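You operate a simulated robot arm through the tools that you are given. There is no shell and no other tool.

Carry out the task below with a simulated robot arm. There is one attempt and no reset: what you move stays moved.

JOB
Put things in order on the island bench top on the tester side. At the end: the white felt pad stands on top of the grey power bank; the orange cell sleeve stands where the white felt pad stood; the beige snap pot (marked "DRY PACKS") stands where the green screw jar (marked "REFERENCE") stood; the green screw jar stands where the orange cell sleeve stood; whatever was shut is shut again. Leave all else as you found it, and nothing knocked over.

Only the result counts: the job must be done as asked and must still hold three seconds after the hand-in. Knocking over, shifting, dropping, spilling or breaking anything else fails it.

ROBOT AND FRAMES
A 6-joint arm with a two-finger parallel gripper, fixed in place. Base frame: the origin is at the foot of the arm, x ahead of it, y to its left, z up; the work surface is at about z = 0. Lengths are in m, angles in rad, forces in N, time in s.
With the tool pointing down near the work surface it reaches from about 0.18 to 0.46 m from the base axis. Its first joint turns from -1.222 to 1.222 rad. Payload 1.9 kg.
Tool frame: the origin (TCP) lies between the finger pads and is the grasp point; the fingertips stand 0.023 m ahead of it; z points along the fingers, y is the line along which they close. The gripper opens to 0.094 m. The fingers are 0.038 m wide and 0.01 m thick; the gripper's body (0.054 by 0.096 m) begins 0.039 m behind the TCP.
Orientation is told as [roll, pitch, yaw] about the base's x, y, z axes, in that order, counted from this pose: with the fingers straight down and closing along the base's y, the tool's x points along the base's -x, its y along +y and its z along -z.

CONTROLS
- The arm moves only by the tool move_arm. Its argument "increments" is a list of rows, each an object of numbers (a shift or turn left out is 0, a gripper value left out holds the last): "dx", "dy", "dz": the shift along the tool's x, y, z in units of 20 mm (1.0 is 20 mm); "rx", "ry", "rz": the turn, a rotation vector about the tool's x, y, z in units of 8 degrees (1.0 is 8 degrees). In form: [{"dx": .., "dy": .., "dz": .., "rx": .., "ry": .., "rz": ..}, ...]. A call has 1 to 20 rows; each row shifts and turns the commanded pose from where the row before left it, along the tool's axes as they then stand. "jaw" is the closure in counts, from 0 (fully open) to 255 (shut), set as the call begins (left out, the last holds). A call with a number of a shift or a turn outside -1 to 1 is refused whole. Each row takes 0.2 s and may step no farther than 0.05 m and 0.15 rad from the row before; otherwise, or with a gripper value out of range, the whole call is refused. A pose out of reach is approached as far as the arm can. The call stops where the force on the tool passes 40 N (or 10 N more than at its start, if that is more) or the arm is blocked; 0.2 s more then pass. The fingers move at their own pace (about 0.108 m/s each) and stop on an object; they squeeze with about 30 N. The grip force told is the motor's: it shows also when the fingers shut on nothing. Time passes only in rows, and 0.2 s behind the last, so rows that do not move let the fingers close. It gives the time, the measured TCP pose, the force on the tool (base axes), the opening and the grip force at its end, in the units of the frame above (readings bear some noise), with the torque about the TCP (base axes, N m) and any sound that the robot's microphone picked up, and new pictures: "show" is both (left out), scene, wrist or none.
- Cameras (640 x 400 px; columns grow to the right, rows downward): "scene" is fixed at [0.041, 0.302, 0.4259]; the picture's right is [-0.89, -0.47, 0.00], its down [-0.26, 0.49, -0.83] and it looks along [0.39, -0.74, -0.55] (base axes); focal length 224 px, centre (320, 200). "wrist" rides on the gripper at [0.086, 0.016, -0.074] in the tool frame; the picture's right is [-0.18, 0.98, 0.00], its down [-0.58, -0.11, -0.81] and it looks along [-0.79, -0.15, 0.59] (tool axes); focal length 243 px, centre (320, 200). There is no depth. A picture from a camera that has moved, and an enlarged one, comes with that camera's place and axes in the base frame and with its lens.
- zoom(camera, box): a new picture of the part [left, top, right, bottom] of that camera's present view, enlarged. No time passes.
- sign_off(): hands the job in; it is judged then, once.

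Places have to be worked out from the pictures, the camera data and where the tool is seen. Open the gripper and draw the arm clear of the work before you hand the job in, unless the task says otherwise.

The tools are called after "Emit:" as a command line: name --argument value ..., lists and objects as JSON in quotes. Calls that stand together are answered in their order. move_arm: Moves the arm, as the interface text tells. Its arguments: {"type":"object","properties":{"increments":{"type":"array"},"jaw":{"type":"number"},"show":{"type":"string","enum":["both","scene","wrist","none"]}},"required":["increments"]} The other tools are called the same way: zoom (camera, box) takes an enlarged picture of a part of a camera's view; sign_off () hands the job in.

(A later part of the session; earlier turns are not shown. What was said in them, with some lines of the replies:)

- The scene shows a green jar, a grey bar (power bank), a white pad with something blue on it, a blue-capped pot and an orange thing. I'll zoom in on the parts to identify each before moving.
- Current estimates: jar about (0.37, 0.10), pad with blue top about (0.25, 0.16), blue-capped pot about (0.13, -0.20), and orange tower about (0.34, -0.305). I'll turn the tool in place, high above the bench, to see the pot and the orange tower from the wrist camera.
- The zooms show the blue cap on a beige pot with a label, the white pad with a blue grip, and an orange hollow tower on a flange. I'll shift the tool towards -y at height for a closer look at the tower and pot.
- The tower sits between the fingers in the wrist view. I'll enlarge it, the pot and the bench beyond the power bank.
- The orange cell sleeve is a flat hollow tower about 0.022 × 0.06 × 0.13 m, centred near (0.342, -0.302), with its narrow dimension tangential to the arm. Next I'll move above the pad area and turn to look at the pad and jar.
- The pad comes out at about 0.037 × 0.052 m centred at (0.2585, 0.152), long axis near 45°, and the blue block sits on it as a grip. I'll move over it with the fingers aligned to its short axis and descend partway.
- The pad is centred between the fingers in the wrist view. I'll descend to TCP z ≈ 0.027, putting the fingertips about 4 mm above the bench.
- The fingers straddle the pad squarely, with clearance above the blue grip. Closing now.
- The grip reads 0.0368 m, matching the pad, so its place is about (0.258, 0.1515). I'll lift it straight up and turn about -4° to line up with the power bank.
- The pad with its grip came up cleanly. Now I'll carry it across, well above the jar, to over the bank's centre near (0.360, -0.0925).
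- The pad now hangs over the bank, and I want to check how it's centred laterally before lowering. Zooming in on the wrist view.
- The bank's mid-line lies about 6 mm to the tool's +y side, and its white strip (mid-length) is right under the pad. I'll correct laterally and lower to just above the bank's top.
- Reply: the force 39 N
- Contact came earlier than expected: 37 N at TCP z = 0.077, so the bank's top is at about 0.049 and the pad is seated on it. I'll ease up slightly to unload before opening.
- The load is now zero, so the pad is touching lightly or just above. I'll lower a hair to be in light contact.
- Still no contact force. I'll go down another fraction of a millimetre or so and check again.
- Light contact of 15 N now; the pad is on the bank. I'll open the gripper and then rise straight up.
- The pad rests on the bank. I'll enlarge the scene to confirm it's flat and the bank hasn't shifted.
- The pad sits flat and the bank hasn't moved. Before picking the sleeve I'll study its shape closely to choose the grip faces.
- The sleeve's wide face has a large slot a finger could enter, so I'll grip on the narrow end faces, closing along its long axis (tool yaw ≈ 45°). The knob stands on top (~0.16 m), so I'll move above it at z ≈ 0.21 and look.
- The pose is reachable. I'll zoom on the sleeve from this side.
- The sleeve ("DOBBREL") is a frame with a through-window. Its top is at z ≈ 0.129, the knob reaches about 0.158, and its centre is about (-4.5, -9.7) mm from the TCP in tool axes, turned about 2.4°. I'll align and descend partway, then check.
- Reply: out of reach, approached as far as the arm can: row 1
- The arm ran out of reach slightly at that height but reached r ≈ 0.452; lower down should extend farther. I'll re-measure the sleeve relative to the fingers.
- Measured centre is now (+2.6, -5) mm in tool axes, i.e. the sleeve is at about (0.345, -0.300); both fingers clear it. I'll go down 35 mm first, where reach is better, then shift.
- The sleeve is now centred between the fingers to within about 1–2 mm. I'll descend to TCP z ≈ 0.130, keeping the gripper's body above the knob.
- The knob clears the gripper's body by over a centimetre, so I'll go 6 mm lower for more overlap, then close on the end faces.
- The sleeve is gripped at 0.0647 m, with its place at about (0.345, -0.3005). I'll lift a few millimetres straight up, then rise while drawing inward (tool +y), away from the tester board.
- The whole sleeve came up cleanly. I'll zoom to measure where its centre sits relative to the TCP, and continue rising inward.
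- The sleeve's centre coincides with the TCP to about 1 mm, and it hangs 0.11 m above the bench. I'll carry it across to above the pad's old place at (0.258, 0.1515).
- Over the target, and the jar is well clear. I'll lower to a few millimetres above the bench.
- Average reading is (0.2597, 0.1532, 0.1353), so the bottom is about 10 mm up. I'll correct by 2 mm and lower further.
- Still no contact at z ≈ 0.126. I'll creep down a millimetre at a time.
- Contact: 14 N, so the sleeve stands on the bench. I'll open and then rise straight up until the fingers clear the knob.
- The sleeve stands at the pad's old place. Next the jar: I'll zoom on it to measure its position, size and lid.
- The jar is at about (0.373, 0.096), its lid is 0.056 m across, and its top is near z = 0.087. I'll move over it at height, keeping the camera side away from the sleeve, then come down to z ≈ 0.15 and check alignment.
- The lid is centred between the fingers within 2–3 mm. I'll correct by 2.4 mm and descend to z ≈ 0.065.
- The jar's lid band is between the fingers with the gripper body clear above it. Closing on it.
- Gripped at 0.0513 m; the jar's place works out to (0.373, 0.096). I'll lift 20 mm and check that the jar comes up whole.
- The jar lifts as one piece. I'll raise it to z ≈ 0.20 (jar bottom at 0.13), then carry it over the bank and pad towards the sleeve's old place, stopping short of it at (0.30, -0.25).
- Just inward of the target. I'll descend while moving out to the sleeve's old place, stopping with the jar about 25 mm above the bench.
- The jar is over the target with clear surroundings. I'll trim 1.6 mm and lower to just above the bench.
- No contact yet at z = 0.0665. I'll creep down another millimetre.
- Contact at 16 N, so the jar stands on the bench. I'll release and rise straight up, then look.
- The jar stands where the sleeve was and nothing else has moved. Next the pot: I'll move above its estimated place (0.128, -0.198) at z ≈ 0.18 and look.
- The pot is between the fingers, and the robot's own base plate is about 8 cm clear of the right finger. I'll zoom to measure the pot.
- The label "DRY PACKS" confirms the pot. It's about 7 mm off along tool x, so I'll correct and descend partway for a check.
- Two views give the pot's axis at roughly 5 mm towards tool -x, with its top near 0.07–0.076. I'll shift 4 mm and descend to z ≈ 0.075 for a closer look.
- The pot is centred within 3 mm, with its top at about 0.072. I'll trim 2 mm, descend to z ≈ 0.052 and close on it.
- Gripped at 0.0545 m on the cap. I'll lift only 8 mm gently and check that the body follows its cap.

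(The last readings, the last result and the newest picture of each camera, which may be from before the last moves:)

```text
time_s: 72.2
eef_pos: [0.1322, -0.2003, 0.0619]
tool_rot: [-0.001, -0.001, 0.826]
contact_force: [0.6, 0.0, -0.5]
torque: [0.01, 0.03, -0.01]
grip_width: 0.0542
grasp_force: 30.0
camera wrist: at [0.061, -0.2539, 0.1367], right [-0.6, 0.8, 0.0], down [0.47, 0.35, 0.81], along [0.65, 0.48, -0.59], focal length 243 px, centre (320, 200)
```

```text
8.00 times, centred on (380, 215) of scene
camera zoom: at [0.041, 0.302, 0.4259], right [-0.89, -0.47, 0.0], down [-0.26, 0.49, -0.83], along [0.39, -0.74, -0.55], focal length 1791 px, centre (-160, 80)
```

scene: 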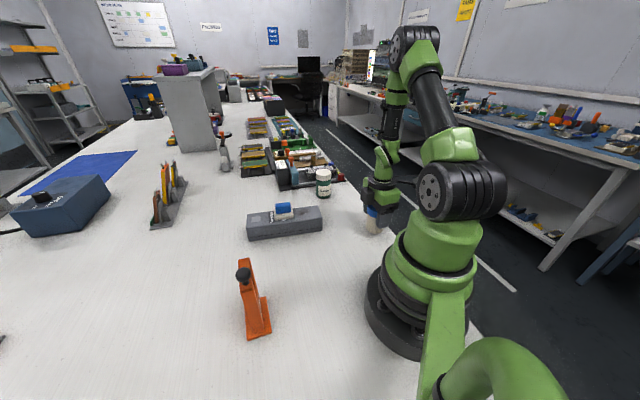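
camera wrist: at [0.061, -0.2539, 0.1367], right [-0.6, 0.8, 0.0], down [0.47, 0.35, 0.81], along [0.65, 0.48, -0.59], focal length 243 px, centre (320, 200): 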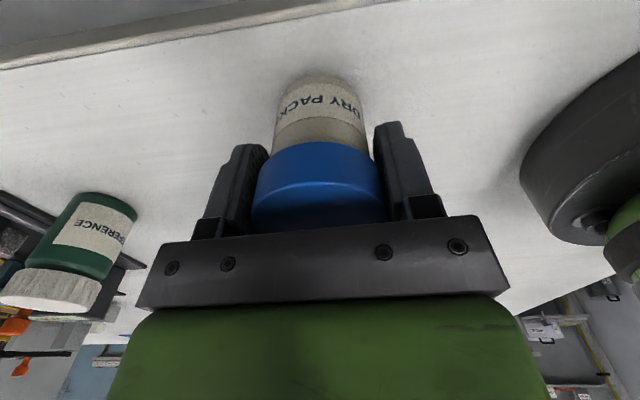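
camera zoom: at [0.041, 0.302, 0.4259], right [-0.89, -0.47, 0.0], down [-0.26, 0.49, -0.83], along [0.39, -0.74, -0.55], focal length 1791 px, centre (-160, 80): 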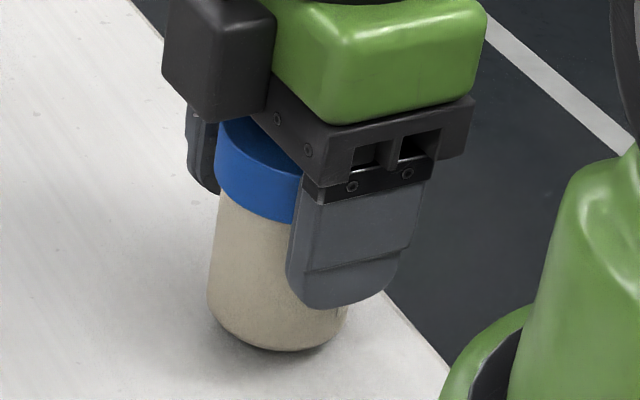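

The whole pot came up together, body and cap. I'll lift it to z ≈ 0.20 and carry it in a straight line to above the jar's old place.

Emit:
move_arm --increments '[{"dz": -0.986}, {"dz": -0.986}, {"dz": -0.986}, {"dz": -0.986}, {"dz": -0.986}, {"dz": -0.986}, {"dz": -0.986}, {}]' --show "none"

Emit:
move_arm --increments '[{"dx": -0.9495, "dy": 0.059}, {"dx": -0.9495, "dy": 0.059}, {"dx": -0.9495, "dy": 0.059}, {"dx": -0.9495, "dy": 0.059}, {"dx": -0.9495, "dy": 0.059}, {"dx": -0.9495, "dy": 0.059}, {"dx": -0.9495, "dy": 0.059}, {"dx": -0.9495, "dy": 0.059}, {"dx": -0.9495, "dy": 0.059}, {"dx": -0.9495, "dy": 0.059}, {"dx": -0.9495, "dy": 0.059}, {"dx": -0.9495, "dy": 0.059}, {"dx": -0.9495, "dy": 0.059}, {"dx": -0.9495, "dy": 0.059}, {"dx": -0.9495, "dy": 0.059}, {"dx": -0.9495, "dy": 0.059}, {"dx": -0.9495, "dy": 0.059}, {"dx": -0.9495, "dy": 0.059}, {"dx": -0.9495, "dy": 0.059}, {"dx": -0.9495, "dy": 0.059}]'

```text
time_s: 74.0
eef_pos: [0.1315, -0.1996, 0.2007]
tool_rot: [0.0, 0.001, 0.826]
contact_force: [0.5, -0.2, -1.6]
torque: [0.03, -0.03, -0.01]
grip_width: 0.0545
grasp_force: 30.0
```

```text
time_s: 78.2
eef_pos: [0.3728, 0.0947, 0.1988]
tool_rot: [0.0, 0.0, 0.824]
contact_force: [-0.4, -0.4, -0.1]
torque: [0.0, -0.02, -0.01]
grip_width: 0.0544
grasp_force: 30.2
camera wrist: at [0.3009, 0.0413, 0.2736], right [-0.6, 0.8, 0.0], down [0.47, 0.35, 0.81], along [0.65, 0.48, -0.59], focal length 243 px, centre (320, 200)
```

scene: 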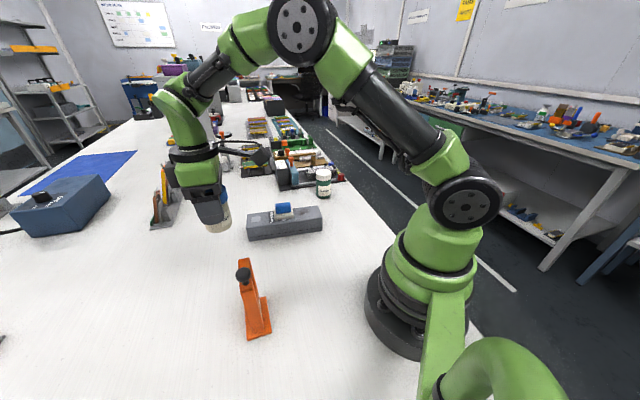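
wrist: 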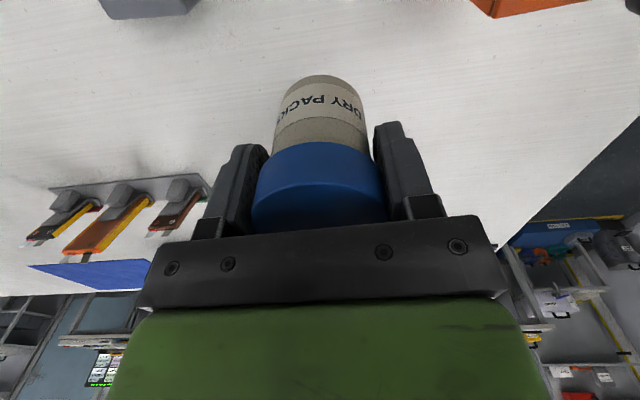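

Directly above the jar's old place. I'll lower the pot to about 4 mm above the bench.

Emit:
move_arm --increments '[{"dz": 0.95}, {"dz": 0.95}, {"dz": 0.95}, {"dz": 0.95}, {"dz": 0.95}, {"dz": 0.95}, {"dz": 0.9}, {"dz": 0.4}, {}]'

Emit:
move_arm --increments '[{}]' --show "none"

```text
time_s: 80.2
eef_pos: [0.3724, 0.0965, 0.0586]
tool_rot: [-0.001, 0.0, 0.827]
contact_force: [-0.1, 0.4, -1.6]
torque: [-0.01, 0.01, -0.03]
grip_width: 0.0541
grasp_force: 29.4
camera wrist: at [0.3011, 0.0429, 0.1342], right [-0.6, 0.8, 0.0], down [0.47, 0.35, 0.81], along [0.65, 0.48, -0.59], focal length 243 px, centre (320, 200)
```

scene: 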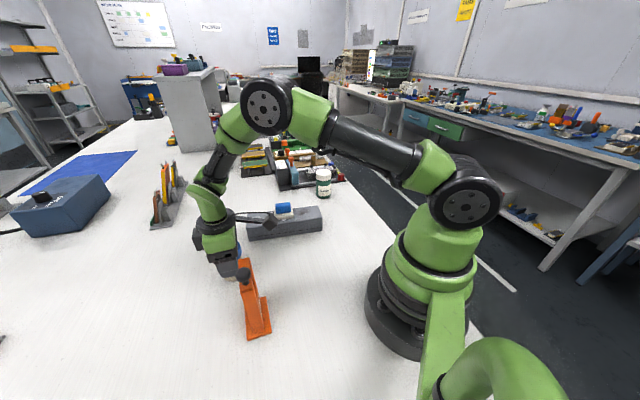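
wrist: 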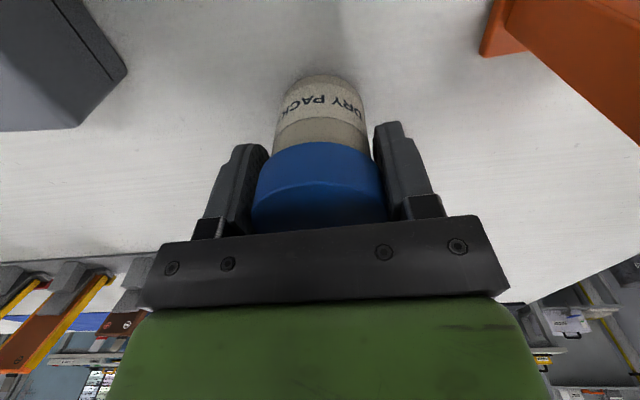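

```text
time_s: 80.6
eef_pos: [0.3715, 0.0957, 0.0584]
tool_rot: [0.0, -0.001, 0.825]
contact_force: [0.4, -0.4, -1.6]
torque: [0.02, 0.02, 0.0]
grip_width: 0.0542
grasp_force: 30.0
```

Position (0.372, 0.096) is on target. I'll creep down in small steps until there's light contact.

Emit:
move_arm --increments '[{"dz": 0.1}, {"dz": 0.08}, {}]' --show "none"

Emit:
move_arm --increments '[{"dz": 0.04}, {}]' --show "none"

```text
time_s: 81.4
eef_pos: [0.3738, 0.0963, 0.0573]
tool_rot: [0.0, 0.0, 0.826]
contact_force: [-0.6, -0.6, -0.5]
torque: [-0.01, -0.01, -0.05]
grip_width: 0.0544
grasp_force: 30.0
```

```text
time_s: 82.0
eef_pos: [0.3709, 0.0963, 0.0541]
tool_rot: [-0.001, 0.001, 0.824]
contact_force: [-0.6, 0.3, -0.8]
torque: [0.04, 0.02, 0.0]
grip_width: 0.0544
grasp_force: 30.4
```

Emit:
move_arm --increments '[{"dz": 0.04}, {}]' --show "none"

```text
time_s: 82.6
eef_pos: [0.372, 0.0939, 0.0537]
tool_rot: [-0.001, -0.001, 0.824]
contact_force: [-0.7, 0.5, 0.6]
torque: [-0.05, 0.0, 0.0]
grip_width: 0.054
grasp_force: 29.9
```

The weight reading just vanished (+0.6 N), so the pot is at the surface. One more tiny step to confirm contact.

Emit:
move_arm --increments '[{"dz": 0.03}, {}]' --show "none"

```text
time_s: 83.2
eef_pos: [0.3724, 0.095, 0.054]
tool_rot: [0.0, -0.001, 0.825]
contact_force: [-5.2, -0.1, 16.5]
torque: [-0.19, 0.01, -0.08]
grip_width: 0.0542
grasp_force: 29.9
```

Firm contact at 16.5 N: the pot stands on the bench. I'll open the gripper and rise straight up.

Emit:
move_arm --increments '[{"dz": -0.02}, {}, {}, {}]' --jaw 0 --show "wrist"

Emit:
move_arm --increments '[{"dz": -0.5}, {"dz": -1}, {"dz": -1}, {"dz": -1}, {"dz": -1}, {"dz": -1}, {"dz": -1}, {"dz": -1}, {"dz": -1}, {}]'

```text
time_s: 84.2
eef_pos: [0.3721, 0.0951, 0.0545]
tool_rot: [0.001, -0.001, 0.826]
contact_force: [-0.4, 0.4, 0.1]
torque: [0.01, -0.02, 0.01]
grip_width: 0.0942
grasp_force: 0.1
camera wrist: at [0.3012, 0.0415, 0.1295], right [-0.6, 0.8, 0.0], down [0.47, 0.35, 0.81], along [0.65, 0.48, -0.59], focal length 243 px, centre (320, 200)
```

wrist: 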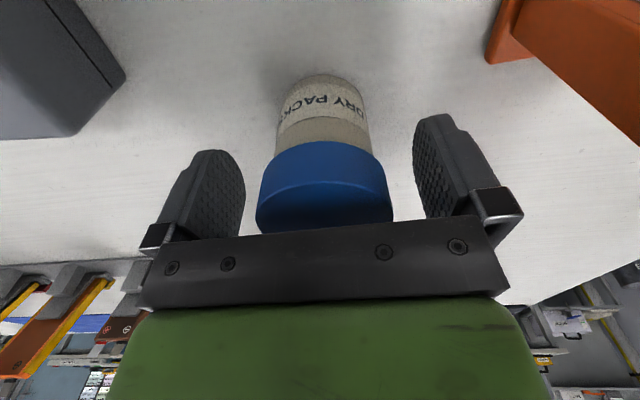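

```text
time_s: 86.4
eef_pos: [0.3723, 0.0952, 0.2227]
tool_rot: [-0.001, 0.0, 0.828]
contact_force: [-0.2, 0.6, -0.1]
torque: [0.01, 0.02, 0.03]
grip_width: 0.0941
grasp_force: 0.0
camera wrist: at [0.3011, 0.0425, 0.2993], right [-0.6, 0.8, 0.0], down [0.47, 0.35, 0.81], along [0.65, 0.48, -0.59], focal length 243 px, centre (320, 200)
```

scene: 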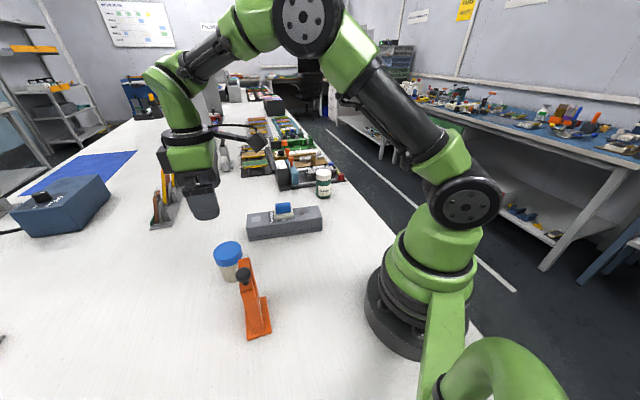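
wrist: 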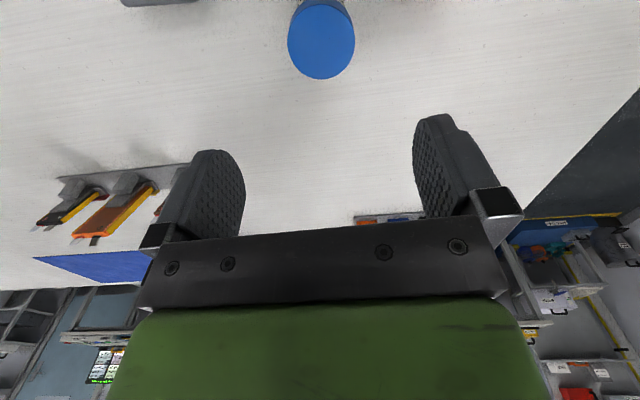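

Everything is in place. I'll raise the arm back to its starting area, clear of the work, and then inspect each item.

Emit:
move_arm --increments '[{"dz": -0.9}, {"dz": -0.9}, {"dz": -0.9}, {"dz": -0.9}, {"dz": -0.9}, {"dx": 0.8, "dy": 0.4}, {"dx": 0.8, "dy": 0.4}, {"dx": 0.8, "dy": 0.4}, {"dx": 0.8, "dy": 0.4}, {"dx": 0.8, "dy": 0.4}, {}]'

Emit:
zoom --camera "scene" --box '[180, 180, 380, 345]'

Emit:
zoom --camera "scene" --box '[240, 120, 400, 240]'

Emit:
zoom --camera "scene" --box '[195, 225, 295, 350]'

```text
time_s: 88.8
eef_pos: [0.2862, 0.0625, 0.3139]
tool_rot: [-0.001, -0.001, 0.824]
contact_force: [0.3, 0.2, 1.0]
torque: [0.0, -0.02, 0.03]
grip_width: 0.0938
grasp_force: 0.1
camera wrist: at [0.2159, 0.0095, 0.3904], right [-0.6, 0.8, 0.0], down [0.47, 0.35, 0.81], along [0.65, 0.48, -0.59], focal length 243 px, centre (320, 200)
```

scene: 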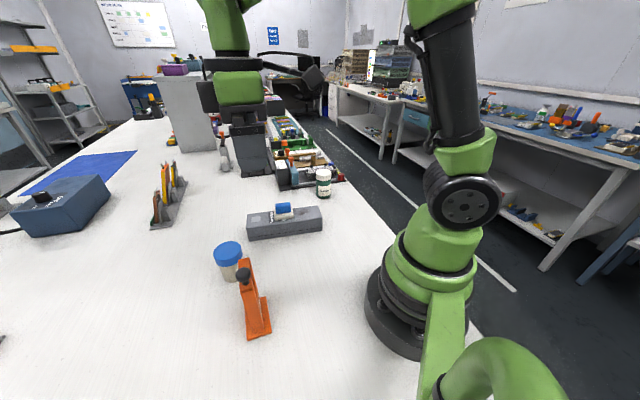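
wrist: 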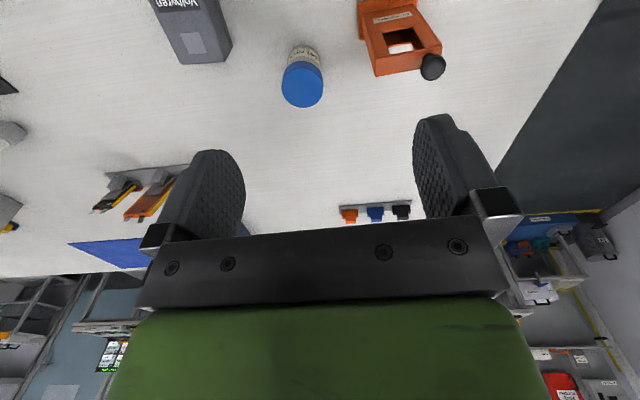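

```text
2.42 times, centred on (280, 262) of scene
camera zoom: at [0.041, 0.302, 0.4259], right [-0.89, -0.47, 0.0], down [-0.26, 0.49, -0.83], along [0.39, -0.74, -0.55], focal length 543 px, centre (417, 48)
```

zoom: 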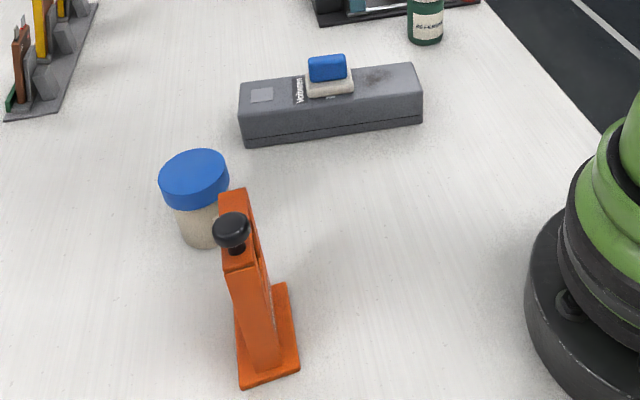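

```text
3.33 times, centred on (320, 180) of scene
camera zoom: at [0.041, 0.302, 0.4259], right [-0.89, -0.47, 0.0], down [-0.26, 0.49, -0.83], along [0.39, -0.74, -0.55], focal length 746 px, centre (320, 267)
```

zoom: 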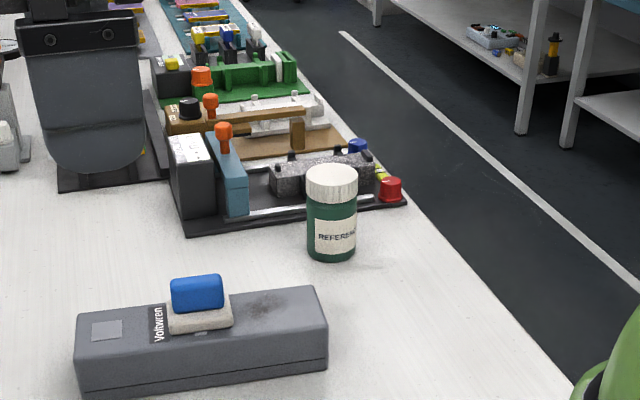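

```text
3.20 times, centred on (245, 288) of scene
camera zoom: at [0.041, 0.302, 0.4259], right [-0.89, -0.47, 0.0], down [-0.26, 0.49, -0.83], along [0.39, -0.74, -0.55], focal length 716 px, centre (560, -80)
```

zoom: 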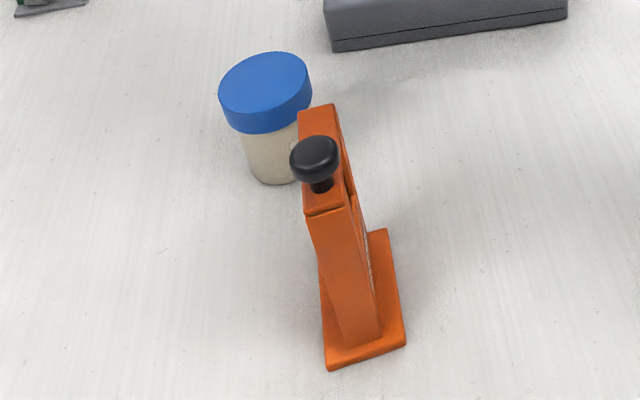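

All four items are in their new places, upright. I'll take closer looks at the pot's cap, the sleeve's top and the jar's lid to be sure all are shut.

Emit:
zoom --camera "scene" --box '[205, 230, 285, 345]'

Emit:
zoom --camera "wrist" --box '[260, 0, 460, 125]'

Emit:
zoom --camera "scene" --box '[300, 155, 350, 205]'

Emit:
zoom --camera "scene" --box '[235, 190, 335, 250]'

```text
3.48 times, centred on (245, 288) of scene
camera zoom: at [0.041, 0.302, 0.4259], right [-0.89, -0.47, 0.0], down [-0.26, 0.49, -0.83], along [0.39, -0.74, -0.55], focal length 779 px, centre (581, -104)
```

zoom: 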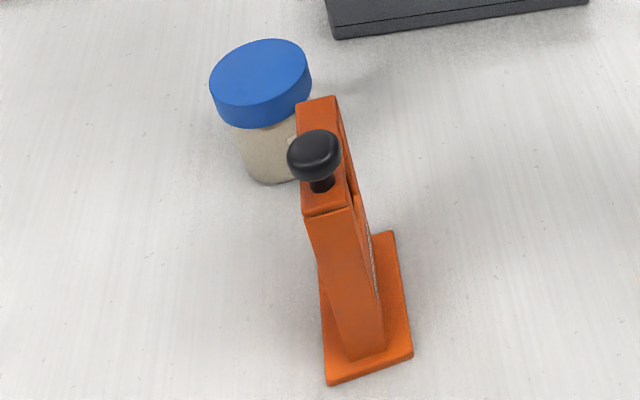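

```text
3.20 times, centred on (360, 62) of wrist
camera zoom: at [0.2159, 0.0095, 0.3904], right [-0.6, 0.8, 0.0], down [0.47, 0.35, 0.81], along [0.65, 0.48, -0.59], focal length 776 px, centre (192, 640)
```

zoom: 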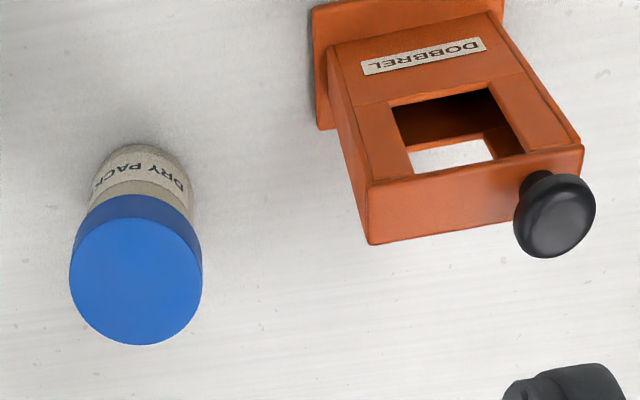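

```text
8.00 times, centred on (325, 180) of scene
camera zoom: at [0.041, 0.302, 0.4259], right [-0.89, -0.47, 0.0], down [-0.26, 0.49, -0.83], along [0.39, -0.74, -0.55], focal length 1791 px, centre (280, 360)
```

zoom: 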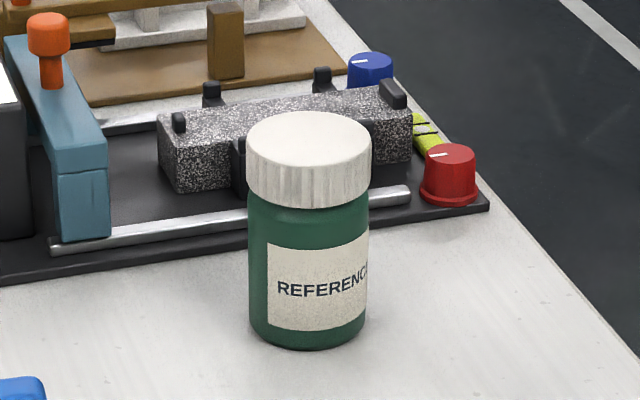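

```text
6.40 times, centred on (285, 220) of scene
camera zoom: at [0.041, 0.302, 0.4259], right [-0.89, -0.47, 0.0], down [-0.26, 0.49, -0.83], along [0.39, -0.74, -0.55], focal length 1433 px, centre (544, 72)
```

zoom: 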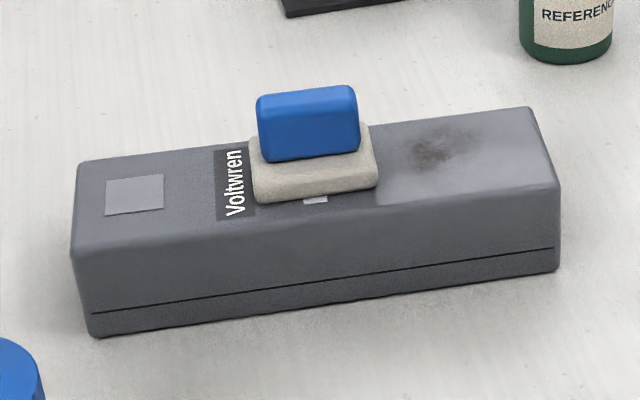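

The pot's cap and the jar's lid are seated, and the sleeve stands upright with its flange centre measured at (0.259, 0.152), matching the pad's old place. The pad lies flat on the unmoved power bank, and the gripper is open and clear, so I'm handing in.

Emit:
sign_off

```text
The job is handed in.
```

I handed the job in with all four items where you asked. I checked each one in the pictures just before handing in.

| Item | Now stands | How closely placed |
|---|---|---|
| White felt pad (with its blue grip) | Flat on top of the power bank, near mid-length | Power bank looks unmoved in the pictures |
| Orange cell sleeve | Where the pad stood | Within about 2 mm by my measurement |
| Green screw jar ("REFERENCE") | Where the sleeve stood | Within a few mm |
| Beige snap pot ("DRY PACKS") | Where the jar stood | Within a few mm |

- **Lids:** I had to lift both the jar and the pot by their lids, because the lids are wider than the bodies. Both came up whole, and both lids looked seated afterwards.
- **Everything else:** Nothing was knocked over, and I saw no other item shifted.
- **Arm:** The gripper is open, and the arm is raised near its starting position, clear of the work.
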